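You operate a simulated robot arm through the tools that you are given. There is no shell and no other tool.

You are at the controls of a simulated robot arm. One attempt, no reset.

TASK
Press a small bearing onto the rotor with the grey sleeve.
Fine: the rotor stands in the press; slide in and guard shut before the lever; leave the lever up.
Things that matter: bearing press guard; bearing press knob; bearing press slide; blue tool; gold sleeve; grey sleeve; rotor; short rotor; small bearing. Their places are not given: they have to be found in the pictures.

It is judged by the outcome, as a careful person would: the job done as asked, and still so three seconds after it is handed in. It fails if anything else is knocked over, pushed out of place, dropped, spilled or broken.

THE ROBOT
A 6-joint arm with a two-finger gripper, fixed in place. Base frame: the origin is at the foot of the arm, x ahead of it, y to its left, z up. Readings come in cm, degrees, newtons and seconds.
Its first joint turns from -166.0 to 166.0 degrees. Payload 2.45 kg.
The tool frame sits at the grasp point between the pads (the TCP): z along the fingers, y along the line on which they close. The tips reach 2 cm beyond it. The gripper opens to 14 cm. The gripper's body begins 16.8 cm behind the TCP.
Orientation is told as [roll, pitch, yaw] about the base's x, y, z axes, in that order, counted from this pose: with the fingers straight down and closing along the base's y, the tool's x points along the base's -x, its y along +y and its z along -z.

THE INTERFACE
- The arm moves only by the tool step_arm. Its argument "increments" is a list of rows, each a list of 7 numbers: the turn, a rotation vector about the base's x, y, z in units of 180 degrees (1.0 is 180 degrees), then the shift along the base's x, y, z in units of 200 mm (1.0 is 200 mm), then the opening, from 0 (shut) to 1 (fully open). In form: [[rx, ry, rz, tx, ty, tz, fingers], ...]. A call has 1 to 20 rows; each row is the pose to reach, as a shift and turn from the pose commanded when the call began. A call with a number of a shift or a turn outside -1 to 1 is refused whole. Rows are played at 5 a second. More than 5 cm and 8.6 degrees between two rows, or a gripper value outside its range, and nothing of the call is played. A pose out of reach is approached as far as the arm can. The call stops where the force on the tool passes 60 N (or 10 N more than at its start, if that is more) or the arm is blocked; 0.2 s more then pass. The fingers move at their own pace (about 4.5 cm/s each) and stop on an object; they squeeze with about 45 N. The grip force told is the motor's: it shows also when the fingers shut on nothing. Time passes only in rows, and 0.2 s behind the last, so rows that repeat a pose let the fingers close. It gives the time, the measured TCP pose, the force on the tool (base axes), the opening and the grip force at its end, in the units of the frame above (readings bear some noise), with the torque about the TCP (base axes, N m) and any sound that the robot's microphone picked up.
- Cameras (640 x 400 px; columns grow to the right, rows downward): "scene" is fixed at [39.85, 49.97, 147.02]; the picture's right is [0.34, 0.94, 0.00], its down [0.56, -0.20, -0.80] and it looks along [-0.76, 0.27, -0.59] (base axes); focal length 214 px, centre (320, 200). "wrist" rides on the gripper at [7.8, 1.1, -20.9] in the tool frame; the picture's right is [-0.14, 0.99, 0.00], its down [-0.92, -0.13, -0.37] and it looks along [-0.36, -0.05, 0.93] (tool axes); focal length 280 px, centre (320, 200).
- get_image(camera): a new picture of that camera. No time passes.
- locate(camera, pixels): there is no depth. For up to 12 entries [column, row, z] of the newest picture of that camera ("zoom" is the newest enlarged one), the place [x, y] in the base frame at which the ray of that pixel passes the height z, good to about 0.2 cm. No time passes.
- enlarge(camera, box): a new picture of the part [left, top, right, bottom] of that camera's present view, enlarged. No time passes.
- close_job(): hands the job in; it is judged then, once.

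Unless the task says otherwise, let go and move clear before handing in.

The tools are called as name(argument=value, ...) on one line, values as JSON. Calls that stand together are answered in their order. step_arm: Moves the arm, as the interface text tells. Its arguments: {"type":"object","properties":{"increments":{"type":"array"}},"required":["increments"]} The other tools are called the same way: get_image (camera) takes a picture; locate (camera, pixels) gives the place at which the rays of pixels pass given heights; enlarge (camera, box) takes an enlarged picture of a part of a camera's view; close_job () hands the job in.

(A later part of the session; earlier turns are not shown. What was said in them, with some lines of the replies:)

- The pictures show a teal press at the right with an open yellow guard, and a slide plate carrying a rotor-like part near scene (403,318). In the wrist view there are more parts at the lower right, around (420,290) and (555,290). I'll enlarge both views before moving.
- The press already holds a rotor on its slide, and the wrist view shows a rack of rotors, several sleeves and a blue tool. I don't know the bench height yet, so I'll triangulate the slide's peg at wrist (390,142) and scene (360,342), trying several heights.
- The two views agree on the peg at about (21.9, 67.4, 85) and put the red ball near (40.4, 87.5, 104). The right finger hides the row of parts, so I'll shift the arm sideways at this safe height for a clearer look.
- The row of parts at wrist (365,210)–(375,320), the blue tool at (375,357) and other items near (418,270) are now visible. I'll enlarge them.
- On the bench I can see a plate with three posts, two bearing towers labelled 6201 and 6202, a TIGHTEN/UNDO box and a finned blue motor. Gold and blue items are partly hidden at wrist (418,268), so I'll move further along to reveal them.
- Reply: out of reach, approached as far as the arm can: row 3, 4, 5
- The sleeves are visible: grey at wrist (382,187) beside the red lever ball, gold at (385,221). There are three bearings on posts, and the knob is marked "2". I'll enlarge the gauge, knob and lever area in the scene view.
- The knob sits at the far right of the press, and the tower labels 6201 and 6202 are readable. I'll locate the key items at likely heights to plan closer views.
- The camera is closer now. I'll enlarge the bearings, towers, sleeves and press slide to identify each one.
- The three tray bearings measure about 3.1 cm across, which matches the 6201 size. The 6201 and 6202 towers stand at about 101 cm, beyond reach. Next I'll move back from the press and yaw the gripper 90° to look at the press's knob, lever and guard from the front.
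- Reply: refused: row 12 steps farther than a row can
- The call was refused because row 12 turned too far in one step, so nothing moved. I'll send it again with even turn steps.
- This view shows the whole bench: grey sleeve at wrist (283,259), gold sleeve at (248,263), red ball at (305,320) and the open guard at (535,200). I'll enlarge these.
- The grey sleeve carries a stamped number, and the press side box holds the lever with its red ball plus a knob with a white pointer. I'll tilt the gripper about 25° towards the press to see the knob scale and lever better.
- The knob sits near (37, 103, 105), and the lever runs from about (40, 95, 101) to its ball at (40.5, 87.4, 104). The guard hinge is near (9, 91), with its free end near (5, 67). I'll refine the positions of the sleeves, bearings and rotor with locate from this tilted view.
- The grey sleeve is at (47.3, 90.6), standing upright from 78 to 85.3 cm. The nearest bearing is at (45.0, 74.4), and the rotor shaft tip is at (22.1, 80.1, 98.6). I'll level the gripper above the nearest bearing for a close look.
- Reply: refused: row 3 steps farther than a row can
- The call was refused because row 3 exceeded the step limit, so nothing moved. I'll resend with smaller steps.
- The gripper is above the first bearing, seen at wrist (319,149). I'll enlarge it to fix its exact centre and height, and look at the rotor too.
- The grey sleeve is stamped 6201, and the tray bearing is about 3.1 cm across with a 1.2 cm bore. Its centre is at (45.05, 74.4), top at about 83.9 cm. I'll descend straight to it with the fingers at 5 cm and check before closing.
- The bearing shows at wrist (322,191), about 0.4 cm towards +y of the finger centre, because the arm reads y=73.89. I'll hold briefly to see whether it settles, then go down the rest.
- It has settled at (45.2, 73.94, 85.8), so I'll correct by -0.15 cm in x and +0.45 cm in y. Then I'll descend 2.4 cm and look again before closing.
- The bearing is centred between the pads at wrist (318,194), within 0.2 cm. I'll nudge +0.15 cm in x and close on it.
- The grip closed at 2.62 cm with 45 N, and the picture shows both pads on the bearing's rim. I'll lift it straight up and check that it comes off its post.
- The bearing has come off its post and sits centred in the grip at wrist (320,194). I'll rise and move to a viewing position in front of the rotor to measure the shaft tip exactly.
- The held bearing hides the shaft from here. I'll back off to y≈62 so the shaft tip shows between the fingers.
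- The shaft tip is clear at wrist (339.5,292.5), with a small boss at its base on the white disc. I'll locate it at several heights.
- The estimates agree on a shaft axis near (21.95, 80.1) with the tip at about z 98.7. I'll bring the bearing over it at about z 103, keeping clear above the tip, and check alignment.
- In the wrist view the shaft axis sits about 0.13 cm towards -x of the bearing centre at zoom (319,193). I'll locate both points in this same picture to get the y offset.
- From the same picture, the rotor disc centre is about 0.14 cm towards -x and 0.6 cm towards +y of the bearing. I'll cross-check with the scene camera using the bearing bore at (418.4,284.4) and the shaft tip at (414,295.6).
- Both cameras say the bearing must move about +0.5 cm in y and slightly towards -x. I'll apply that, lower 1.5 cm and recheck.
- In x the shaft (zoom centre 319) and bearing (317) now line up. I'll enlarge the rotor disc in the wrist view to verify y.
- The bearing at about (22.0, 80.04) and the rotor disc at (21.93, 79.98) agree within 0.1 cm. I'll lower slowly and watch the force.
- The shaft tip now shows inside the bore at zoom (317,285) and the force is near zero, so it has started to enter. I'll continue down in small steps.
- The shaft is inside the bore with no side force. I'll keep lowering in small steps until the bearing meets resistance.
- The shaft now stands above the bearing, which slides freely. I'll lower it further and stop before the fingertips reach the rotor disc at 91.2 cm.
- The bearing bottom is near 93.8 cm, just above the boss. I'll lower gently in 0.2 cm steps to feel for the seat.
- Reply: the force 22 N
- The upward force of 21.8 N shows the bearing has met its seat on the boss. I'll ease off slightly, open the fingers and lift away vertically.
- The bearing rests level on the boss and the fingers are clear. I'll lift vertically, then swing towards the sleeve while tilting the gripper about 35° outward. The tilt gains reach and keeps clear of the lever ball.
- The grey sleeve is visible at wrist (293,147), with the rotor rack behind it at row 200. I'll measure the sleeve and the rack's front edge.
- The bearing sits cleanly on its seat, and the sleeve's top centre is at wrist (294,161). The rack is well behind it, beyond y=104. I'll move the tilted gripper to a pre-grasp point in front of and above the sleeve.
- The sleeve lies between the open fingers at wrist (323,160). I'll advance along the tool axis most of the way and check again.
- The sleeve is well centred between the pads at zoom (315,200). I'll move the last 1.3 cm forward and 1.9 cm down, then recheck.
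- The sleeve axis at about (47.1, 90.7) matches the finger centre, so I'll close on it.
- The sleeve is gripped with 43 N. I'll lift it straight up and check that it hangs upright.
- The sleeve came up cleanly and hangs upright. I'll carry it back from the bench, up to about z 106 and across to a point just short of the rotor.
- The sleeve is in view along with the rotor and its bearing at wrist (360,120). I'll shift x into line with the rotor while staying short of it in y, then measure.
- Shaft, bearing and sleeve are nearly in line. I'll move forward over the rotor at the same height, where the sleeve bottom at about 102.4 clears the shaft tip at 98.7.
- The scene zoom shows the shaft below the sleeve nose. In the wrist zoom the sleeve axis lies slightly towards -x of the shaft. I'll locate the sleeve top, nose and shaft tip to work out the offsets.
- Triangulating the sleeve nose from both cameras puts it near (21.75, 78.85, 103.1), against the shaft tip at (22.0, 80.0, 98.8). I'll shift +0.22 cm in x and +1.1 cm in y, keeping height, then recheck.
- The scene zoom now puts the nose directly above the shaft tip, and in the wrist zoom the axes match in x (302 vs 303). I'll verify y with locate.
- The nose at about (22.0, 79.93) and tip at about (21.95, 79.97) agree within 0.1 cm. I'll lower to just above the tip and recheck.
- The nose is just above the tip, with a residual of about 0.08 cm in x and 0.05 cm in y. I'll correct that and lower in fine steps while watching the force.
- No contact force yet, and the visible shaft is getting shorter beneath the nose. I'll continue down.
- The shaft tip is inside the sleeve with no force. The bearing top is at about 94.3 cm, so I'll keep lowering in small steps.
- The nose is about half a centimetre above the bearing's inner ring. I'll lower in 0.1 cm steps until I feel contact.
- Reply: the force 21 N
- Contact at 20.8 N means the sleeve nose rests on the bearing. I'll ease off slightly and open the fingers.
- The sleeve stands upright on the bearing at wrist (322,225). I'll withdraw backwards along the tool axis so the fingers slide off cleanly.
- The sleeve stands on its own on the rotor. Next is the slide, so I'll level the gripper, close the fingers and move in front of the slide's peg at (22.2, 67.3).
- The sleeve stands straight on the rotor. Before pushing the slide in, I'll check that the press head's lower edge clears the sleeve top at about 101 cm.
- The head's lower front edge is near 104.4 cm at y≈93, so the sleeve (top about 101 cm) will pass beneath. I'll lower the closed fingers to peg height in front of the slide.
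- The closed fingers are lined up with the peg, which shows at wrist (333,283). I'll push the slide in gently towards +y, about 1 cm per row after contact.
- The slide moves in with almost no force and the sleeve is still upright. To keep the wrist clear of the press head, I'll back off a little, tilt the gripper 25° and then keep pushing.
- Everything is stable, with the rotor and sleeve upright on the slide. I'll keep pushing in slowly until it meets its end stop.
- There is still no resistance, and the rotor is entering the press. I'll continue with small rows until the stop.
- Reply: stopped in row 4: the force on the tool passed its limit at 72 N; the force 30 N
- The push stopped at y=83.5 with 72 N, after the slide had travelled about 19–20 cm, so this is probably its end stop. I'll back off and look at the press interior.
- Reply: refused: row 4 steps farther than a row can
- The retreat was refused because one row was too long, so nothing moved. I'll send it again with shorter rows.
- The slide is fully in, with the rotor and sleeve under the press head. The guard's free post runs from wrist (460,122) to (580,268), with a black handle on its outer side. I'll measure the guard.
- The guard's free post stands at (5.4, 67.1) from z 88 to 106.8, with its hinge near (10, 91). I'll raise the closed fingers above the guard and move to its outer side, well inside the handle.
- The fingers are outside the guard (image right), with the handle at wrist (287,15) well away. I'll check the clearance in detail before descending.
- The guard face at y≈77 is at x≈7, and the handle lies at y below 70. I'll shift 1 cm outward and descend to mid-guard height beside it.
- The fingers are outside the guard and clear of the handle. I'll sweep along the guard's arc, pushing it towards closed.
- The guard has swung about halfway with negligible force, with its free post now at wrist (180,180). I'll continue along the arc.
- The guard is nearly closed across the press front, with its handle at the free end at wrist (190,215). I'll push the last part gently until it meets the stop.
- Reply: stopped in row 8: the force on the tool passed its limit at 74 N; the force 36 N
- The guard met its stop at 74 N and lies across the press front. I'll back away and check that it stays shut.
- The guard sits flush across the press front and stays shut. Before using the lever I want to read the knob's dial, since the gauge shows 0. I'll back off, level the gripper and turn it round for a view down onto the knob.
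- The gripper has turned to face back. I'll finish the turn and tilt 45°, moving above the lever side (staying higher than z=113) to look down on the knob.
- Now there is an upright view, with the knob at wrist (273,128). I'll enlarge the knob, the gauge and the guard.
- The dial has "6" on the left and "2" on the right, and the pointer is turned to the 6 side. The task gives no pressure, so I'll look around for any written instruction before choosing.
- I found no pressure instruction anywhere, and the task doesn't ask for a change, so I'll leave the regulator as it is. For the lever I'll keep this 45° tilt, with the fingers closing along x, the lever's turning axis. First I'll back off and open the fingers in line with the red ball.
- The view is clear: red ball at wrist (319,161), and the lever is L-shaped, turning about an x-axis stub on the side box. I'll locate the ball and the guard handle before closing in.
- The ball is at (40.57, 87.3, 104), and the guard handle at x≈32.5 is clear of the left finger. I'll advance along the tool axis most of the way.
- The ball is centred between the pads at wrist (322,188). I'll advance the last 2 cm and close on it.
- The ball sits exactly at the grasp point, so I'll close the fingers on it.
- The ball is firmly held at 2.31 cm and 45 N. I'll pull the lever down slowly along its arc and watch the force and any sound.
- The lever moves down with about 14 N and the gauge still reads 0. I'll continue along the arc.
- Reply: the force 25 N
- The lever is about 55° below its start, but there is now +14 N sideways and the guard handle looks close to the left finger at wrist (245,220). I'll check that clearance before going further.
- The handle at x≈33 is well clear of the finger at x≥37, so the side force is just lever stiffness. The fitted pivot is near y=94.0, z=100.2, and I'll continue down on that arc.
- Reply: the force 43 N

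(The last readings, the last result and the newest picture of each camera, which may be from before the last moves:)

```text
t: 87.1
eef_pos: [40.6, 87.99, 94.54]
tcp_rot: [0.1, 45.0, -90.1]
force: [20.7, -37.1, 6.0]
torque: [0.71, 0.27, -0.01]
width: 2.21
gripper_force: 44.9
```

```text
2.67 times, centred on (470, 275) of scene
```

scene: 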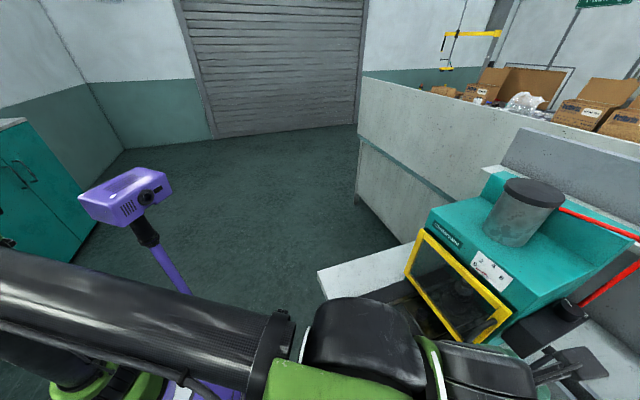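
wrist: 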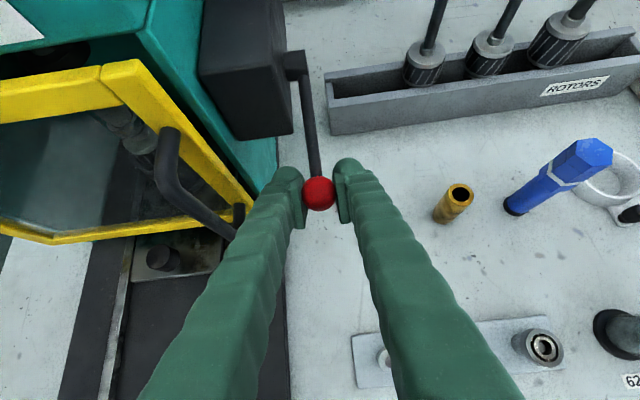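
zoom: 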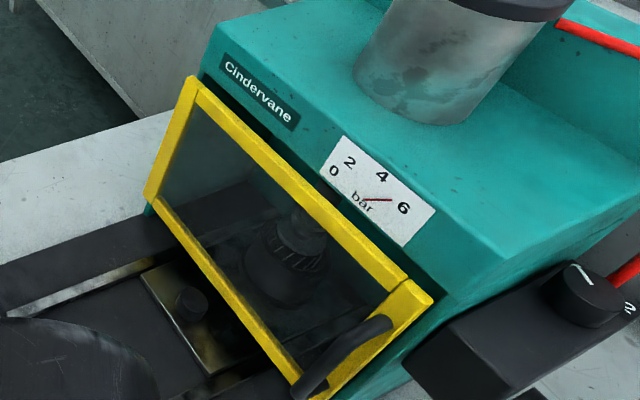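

The gauge needle has jumped to between 4 and 6 bar, so the press is actuated. I'll ease the side load a little, hold for a second so the stroke completes, and look at the ram.

step_arm(increments=[[0, 0, 0, 0, -0.01, 0, 0.1], [0, 0, 0, 0, -0.015, 0, 0.1], [0, 0, 0, 0, -0.015, 0, 0.1], [0, 0, 0, 0, -0.015, 0, 0.1], [0, 0, 0, 0, -0.015, 0, 0.1], [0, 0, 0, 0, -0.015, 0, 0.1]])

enlarge(camera="scene", box=[430, 230, 510, 330])

enlarge(camera="wrist", box=[0, 30, 260, 300])

```text
t: 88.5
eef_pos: [40.56, 87.97, 94.38]
tcp_rot: [0.1, 45.2, -90.1]
force: [37.7, 3.2, 23.9]
torque: [-0.22, 0.48, 0.23]
width: 2.24
gripper_force: 44.9
```

```text
4.00 times, centred on (470, 280) of scene
```

zoom: 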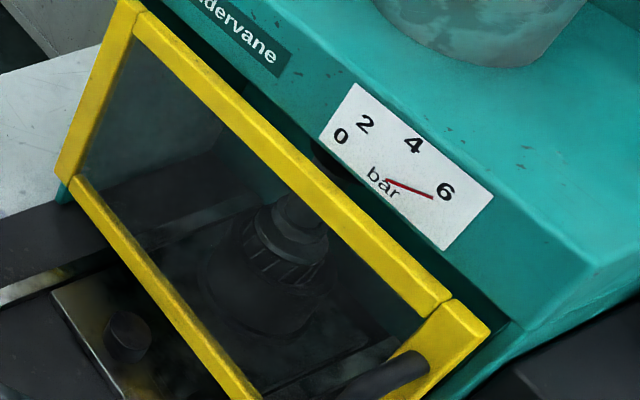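

```text
1.48 times, centred on (130, 165) of wrist
```

zoom: 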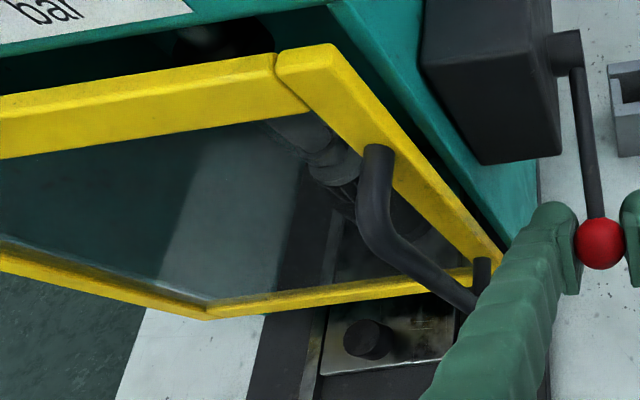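

The gauge now reads about 6 bar and the ram is visible below the head at scene zoom (335,165). I'll look closer at the rotor to confirm the bearing has moved down before raising the lever.

enlarge(camera="scene", box=[445, 255, 490, 305])

enlarge(camera="wrist", box=[80, 80, 200, 220])

```text
8.00 times, centred on (468, 280) of scene
```

zoom: 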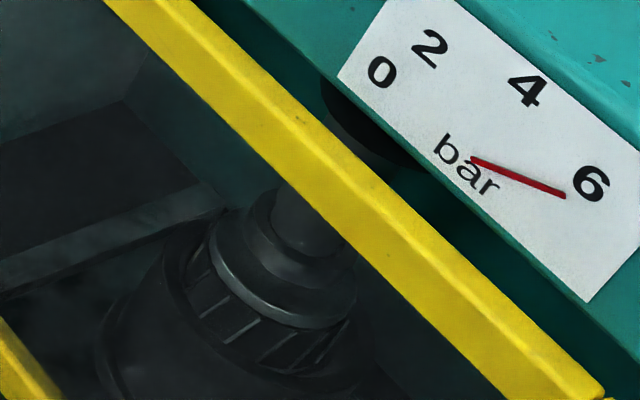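

```text
2.86 times, centred on (140, 150) of wrist
```

zoom: 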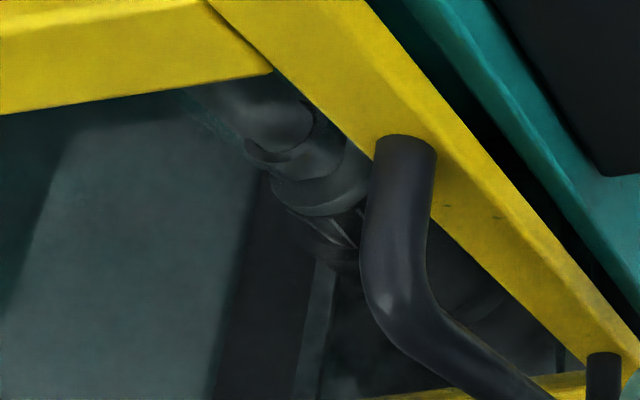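

The bearing has moved down onto the rotor shoulder, with no neck visible below it. Now I'll raise the lever back along the same arc.

step_arm(increments=[[0, 0, 0, 0.004, -0.008, 0.0255, 0.1], [0, 0, 0, 0.004, -0.0285, 0.0525, 0.1], [0, 0, 0, 0.004, -0.047, 0.081, 0.1], [0, 0, 0, 0.004, -0.0625, 0.111, 0.1], [0, 0, 0, 0.004, -0.0755, 0.1425, 0.1], [0, 0, 0, 0.004, -0.0855, 0.175, 0.1], [0, 0, 0, 0.004, -0.093, 0.2085, 0.1], [0, 0, 0, 0.004, -0.0975, 0.242, 0.1]])

get_image(camera="wrist")

enlarge(camera="scene", box=[430, 230, 510, 330])

```text
t: 90.3
eef_pos: [40.53, 86.03, 99.15]
tcp_rot: [0.2, 45.0, -90.0]
force: [15.7, 11.8, -13.0]
torque: [-1.44, 0.14, -0.02]
width: 2.23
gripper_force: 44.7
```

```text
taken
```

wrist: 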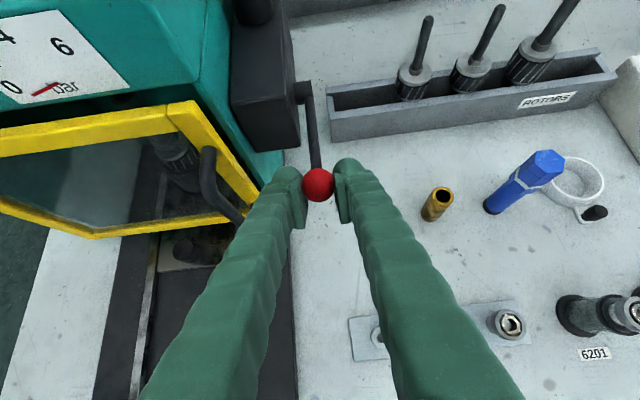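

```text
4.00 times, centred on (470, 280) of scene
```

zoom: 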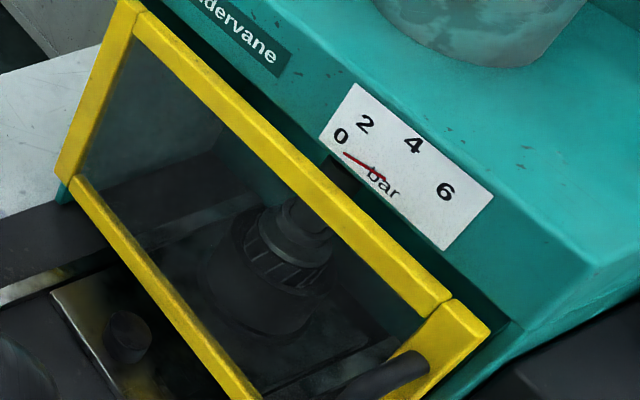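

The gauge is back to 0. I'll raise the lever the rest of the way to its original position.

step_arm(increments=[[0, 0, 0, 0.003, -0.0015, 0.034, 0.1], [0, 0, 0, 0.003, 0, 0.068, 0.1], [0, 0, 0, 0.003, 0.0045, 0.1015, 0.1], [0, 0, 0, 0.003, 0.012, 0.135, 0.1], [0, 0, 0, 0.003, 0.022, 0.1675, 0.1], [0, 0, 0, 0.003, 0.035, 0.199, 0.1], [0, 0, 0, 0.003, 0.0505, 0.229, 0.1], [0, 0, 0, 0.003, 0.06, 0.244, 0.1]])

get_image(camera="wrist")

enlarge(camera="wrist", box=[240, 110, 400, 260])

```text
t: 92.1
eef_pos: [40.63, 87.24, 103.92]
tcp_rot: [0.1, 44.9, -90.0]
force: [2.1, -15.9, -32.0]
torque: [-0.13, 0.04, -0.01]
width: 2.24
gripper_force: 44.7
```

```text
taken
```

wrist: 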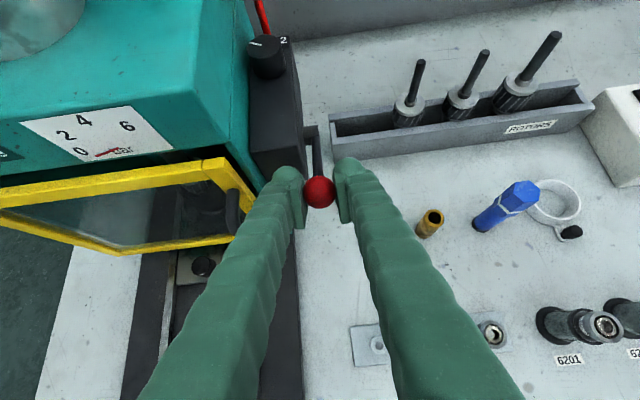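

```text
2.67 times, centred on (320, 185) of wrist
```

zoom: 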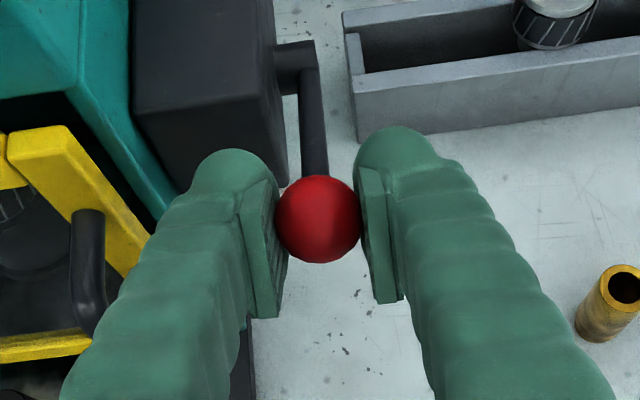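

The lever is against its upper stop, with 32 N pushing back and the ball at z≈104 as at the start. I'll relax slightly, open the fingers and withdraw backwards.

step_arm(increments=[[0, 0, 0, 0, -0.006, -0.008, 0.1], [0, 0, 0, 0, -0.006, -0.008, 0.2], [0, 0, 0, 0, -0.006, -0.008, 0.34], [0, 0, 0, 0, -0.006, -0.008, 0.36], [0, 0, 0, 0, -0.1, 0.09, 0.36], [0, 0, 0, 0, -0.22, 0.21, 0.36], [0, 0, 0, 0, -0.36, 0.34, 0.36], [0, 0, 0, 0, -0.5, 0.46, 0.36], [0, 0, 0, 0, -0.5, 0.46, 0.36]])

get_image(camera="wrist")

get_image(camera="scene")

enlarge(camera="wrist", box=[40, 60, 340, 240])

```text
t: 94.1
eef_pos: [40.42, 77.12, 113.5]
tcp_rot: [0.3, 45.0, -90.1]
force: [0.4, 0.8, 0.3]
torque: [0.0, -0.02, 0.03]
width: 5.03
gripper_force: 0.0
```

```text
taken
```

wrist: 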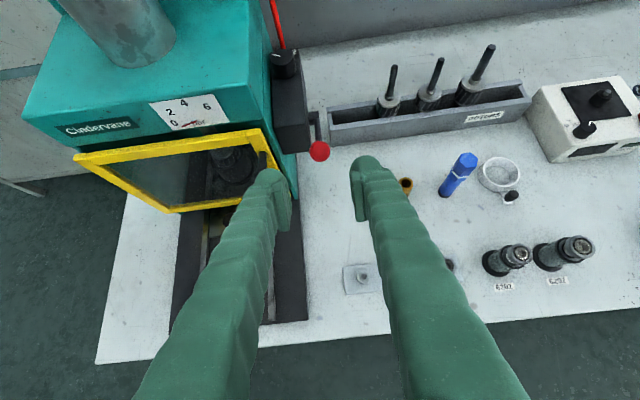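

```text
taken
```

scene: 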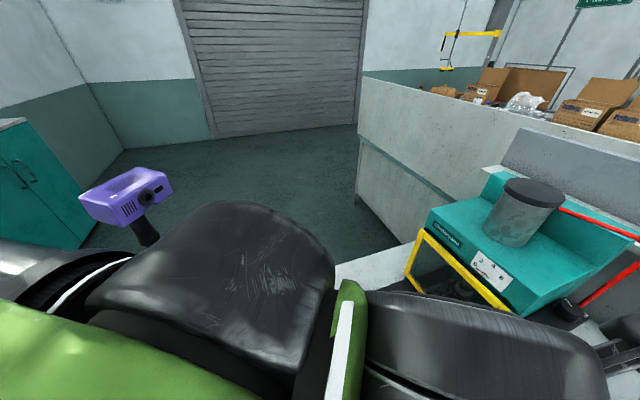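

```text
2.13 times, centred on (190, 150) of wrist
```

zoom: 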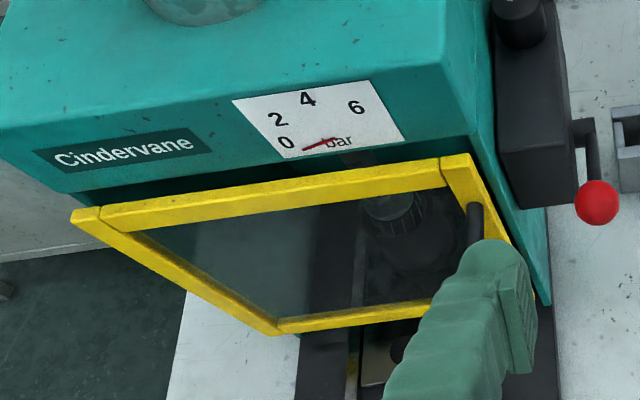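

The lever ball is back at its starting place, the gauge reads 0 and the guard is shut. I'll move in front of the press to look through the window and confirm the bearing is fully seated.

step_arm(increments=[[0.03, 0, 0, -0.18, -0.06, 0.02, 0.3], [0.06, 0, 0, -0.36, -0.14, 0.02, 0.2], [0.09, 0, 0, -0.54, -0.22, 0.0, 0.1], [0.09, 0, 0, -0.72, -0.32, -0.02, 0], [0.09, 0, 0, -0.86, -0.42, -0.04, 0], [0.09, 0, 0, -0.92, -0.55, -0.1, 0], [0.09, 0, 0, -0.92, -0.55, -0.1, 0]])

get_image(camera="wrist")

get_image(camera="scene")

```text
t: 95.7
eef_pos: [21.84, 66.16, 111.31]
tcp_rot: [0.2, 61.2, -90.0]
force: [-0.5, -0.3, 0.0]
torque: [-0.01, 0.0, -0.03]
width: 0.0
gripper_force: 29.5
```

```text
taken
```

wrist: 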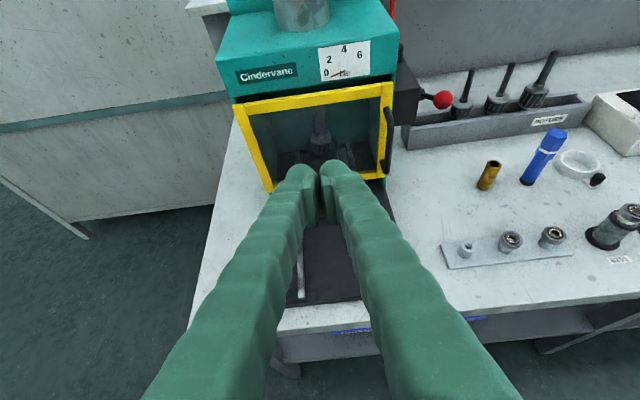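

```text
taken
```

scene: 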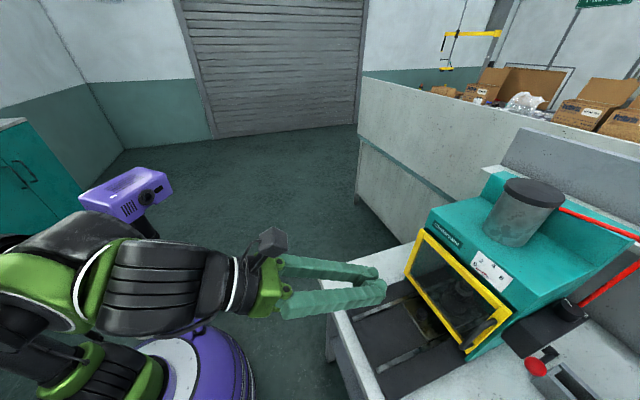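

enlarge(camera="wrist", box=[270, 90, 390, 180])

enlarge(camera="wrist", box=[295, 100, 345, 160])

enlarge(camera="scene", box=[430, 240, 500, 320])

enlarge(camera="scene", box=[390, 210, 590, 390])

```text
4.44 times, centred on (330, 135) of wrist
```

zoom: 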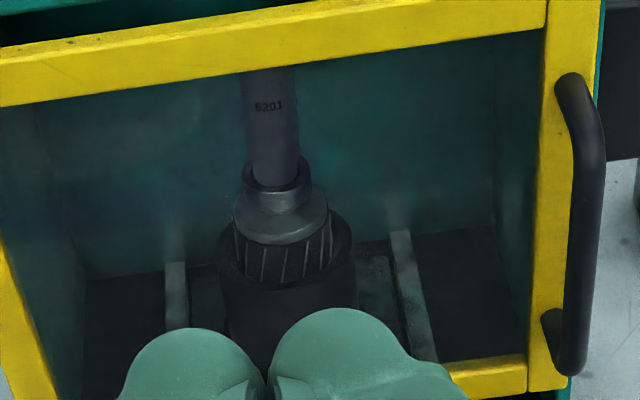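

```text
6.67 times, centred on (320, 130) of wrist
```

zoom: 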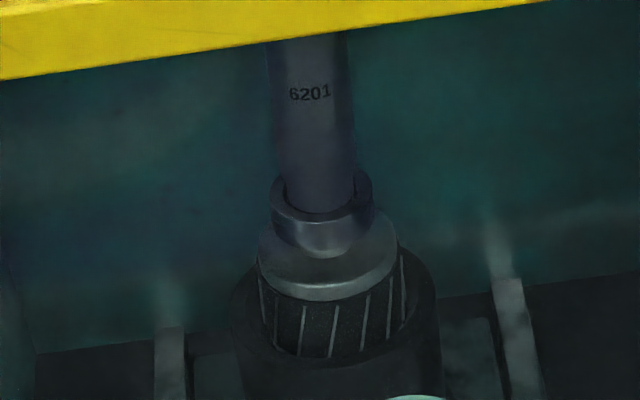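

```text
5.00 times, centred on (465, 280) of scene
```

zoom: 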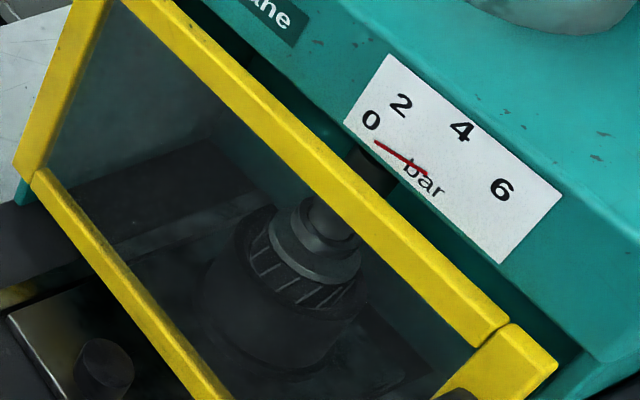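

```text
2.22 times, centred on (490, 300) of scene
```

zoom: 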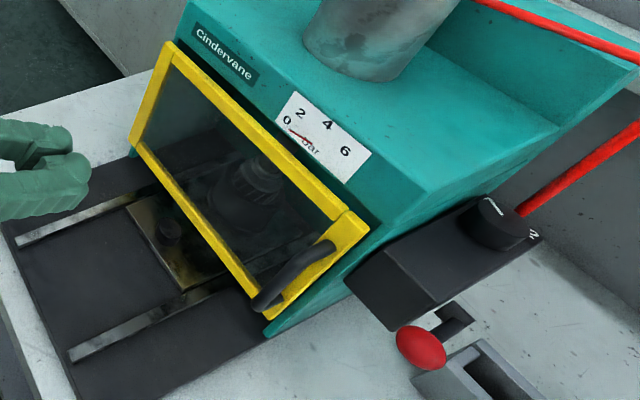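

Through the window the bearing sits directly on the rotor disc under the 6201 sleeve, where a neck showed before. The lever ball is at scene (535,366), the same as at the start, the gauge reads 0 and the guard is shut. I'll back the arm further clear and take a last look.

step_arm(increments=[[0, 0, 0, 0, -0.15, 0.05, 0], [0, 0, 0, 0, -0.35, 0.1, 0], [0, 0, 0, 0, -0.5, 0.15, 0], [0, 0, 0, 0, -0.5, 0.15, 0], [0, 0, 0, 0, -0.5, 0.15, 0]])

get_image(camera="scene")

get_image(camera="wrist")

```text
t: 96.9
eef_pos: [22.24, 56.24, 114.31]
tcp_rot: [0.2, 61.2, -90.0]
force: [0.5, 0.3, -0.6]
torque: [0.0, 0.0, 0.02]
width: 0.0
gripper_force: 29.1
```

```text
taken
```

scene: 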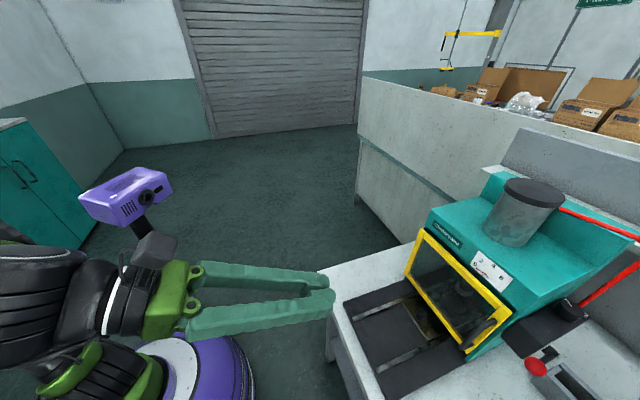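

```text
taken
```

wrist: 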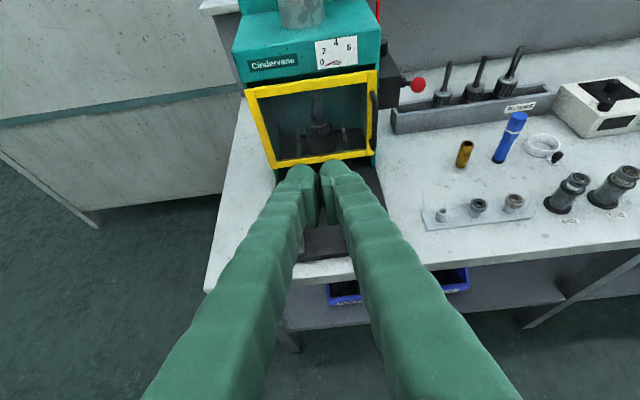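

The last pictures show the lever ball up at wrist (417,85), the guard shut, and the gold sleeve, blue tool, other bearings and racks untouched. The arm is clear, so I'm handing the job in.

close_job()

```text
The job is handed in.
```

The small bearing is pressed onto the rotor with the grey 6201 sleeve, and the job is handed in. I don't have the judge's result.

- **Bearing:** through the guard window it sits directly on the rotor's shoulder, where a gap showed before pressing.
- **Press:** the slide was in and the guard shut before I pulled the lever. The lever is back up at its starting position and the gauge reads 0.
- **Left as is:** the slide is still in, the guard is shut, and the grey sleeve is still on the rotor.
- **Other items:** the gold sleeve, blue tool, remaining bearings and rotor rack look untouched, and the arm is clear.

**Pressure:** the press knob was already turned towards 6 (its marks are 6 and 2). The task gave no pressure and I found no instruction on the bench, so I left it. The gauge rose to nearly 6 bar during the stroke. If a small bearing should be pressed at the lower setting, check this one.
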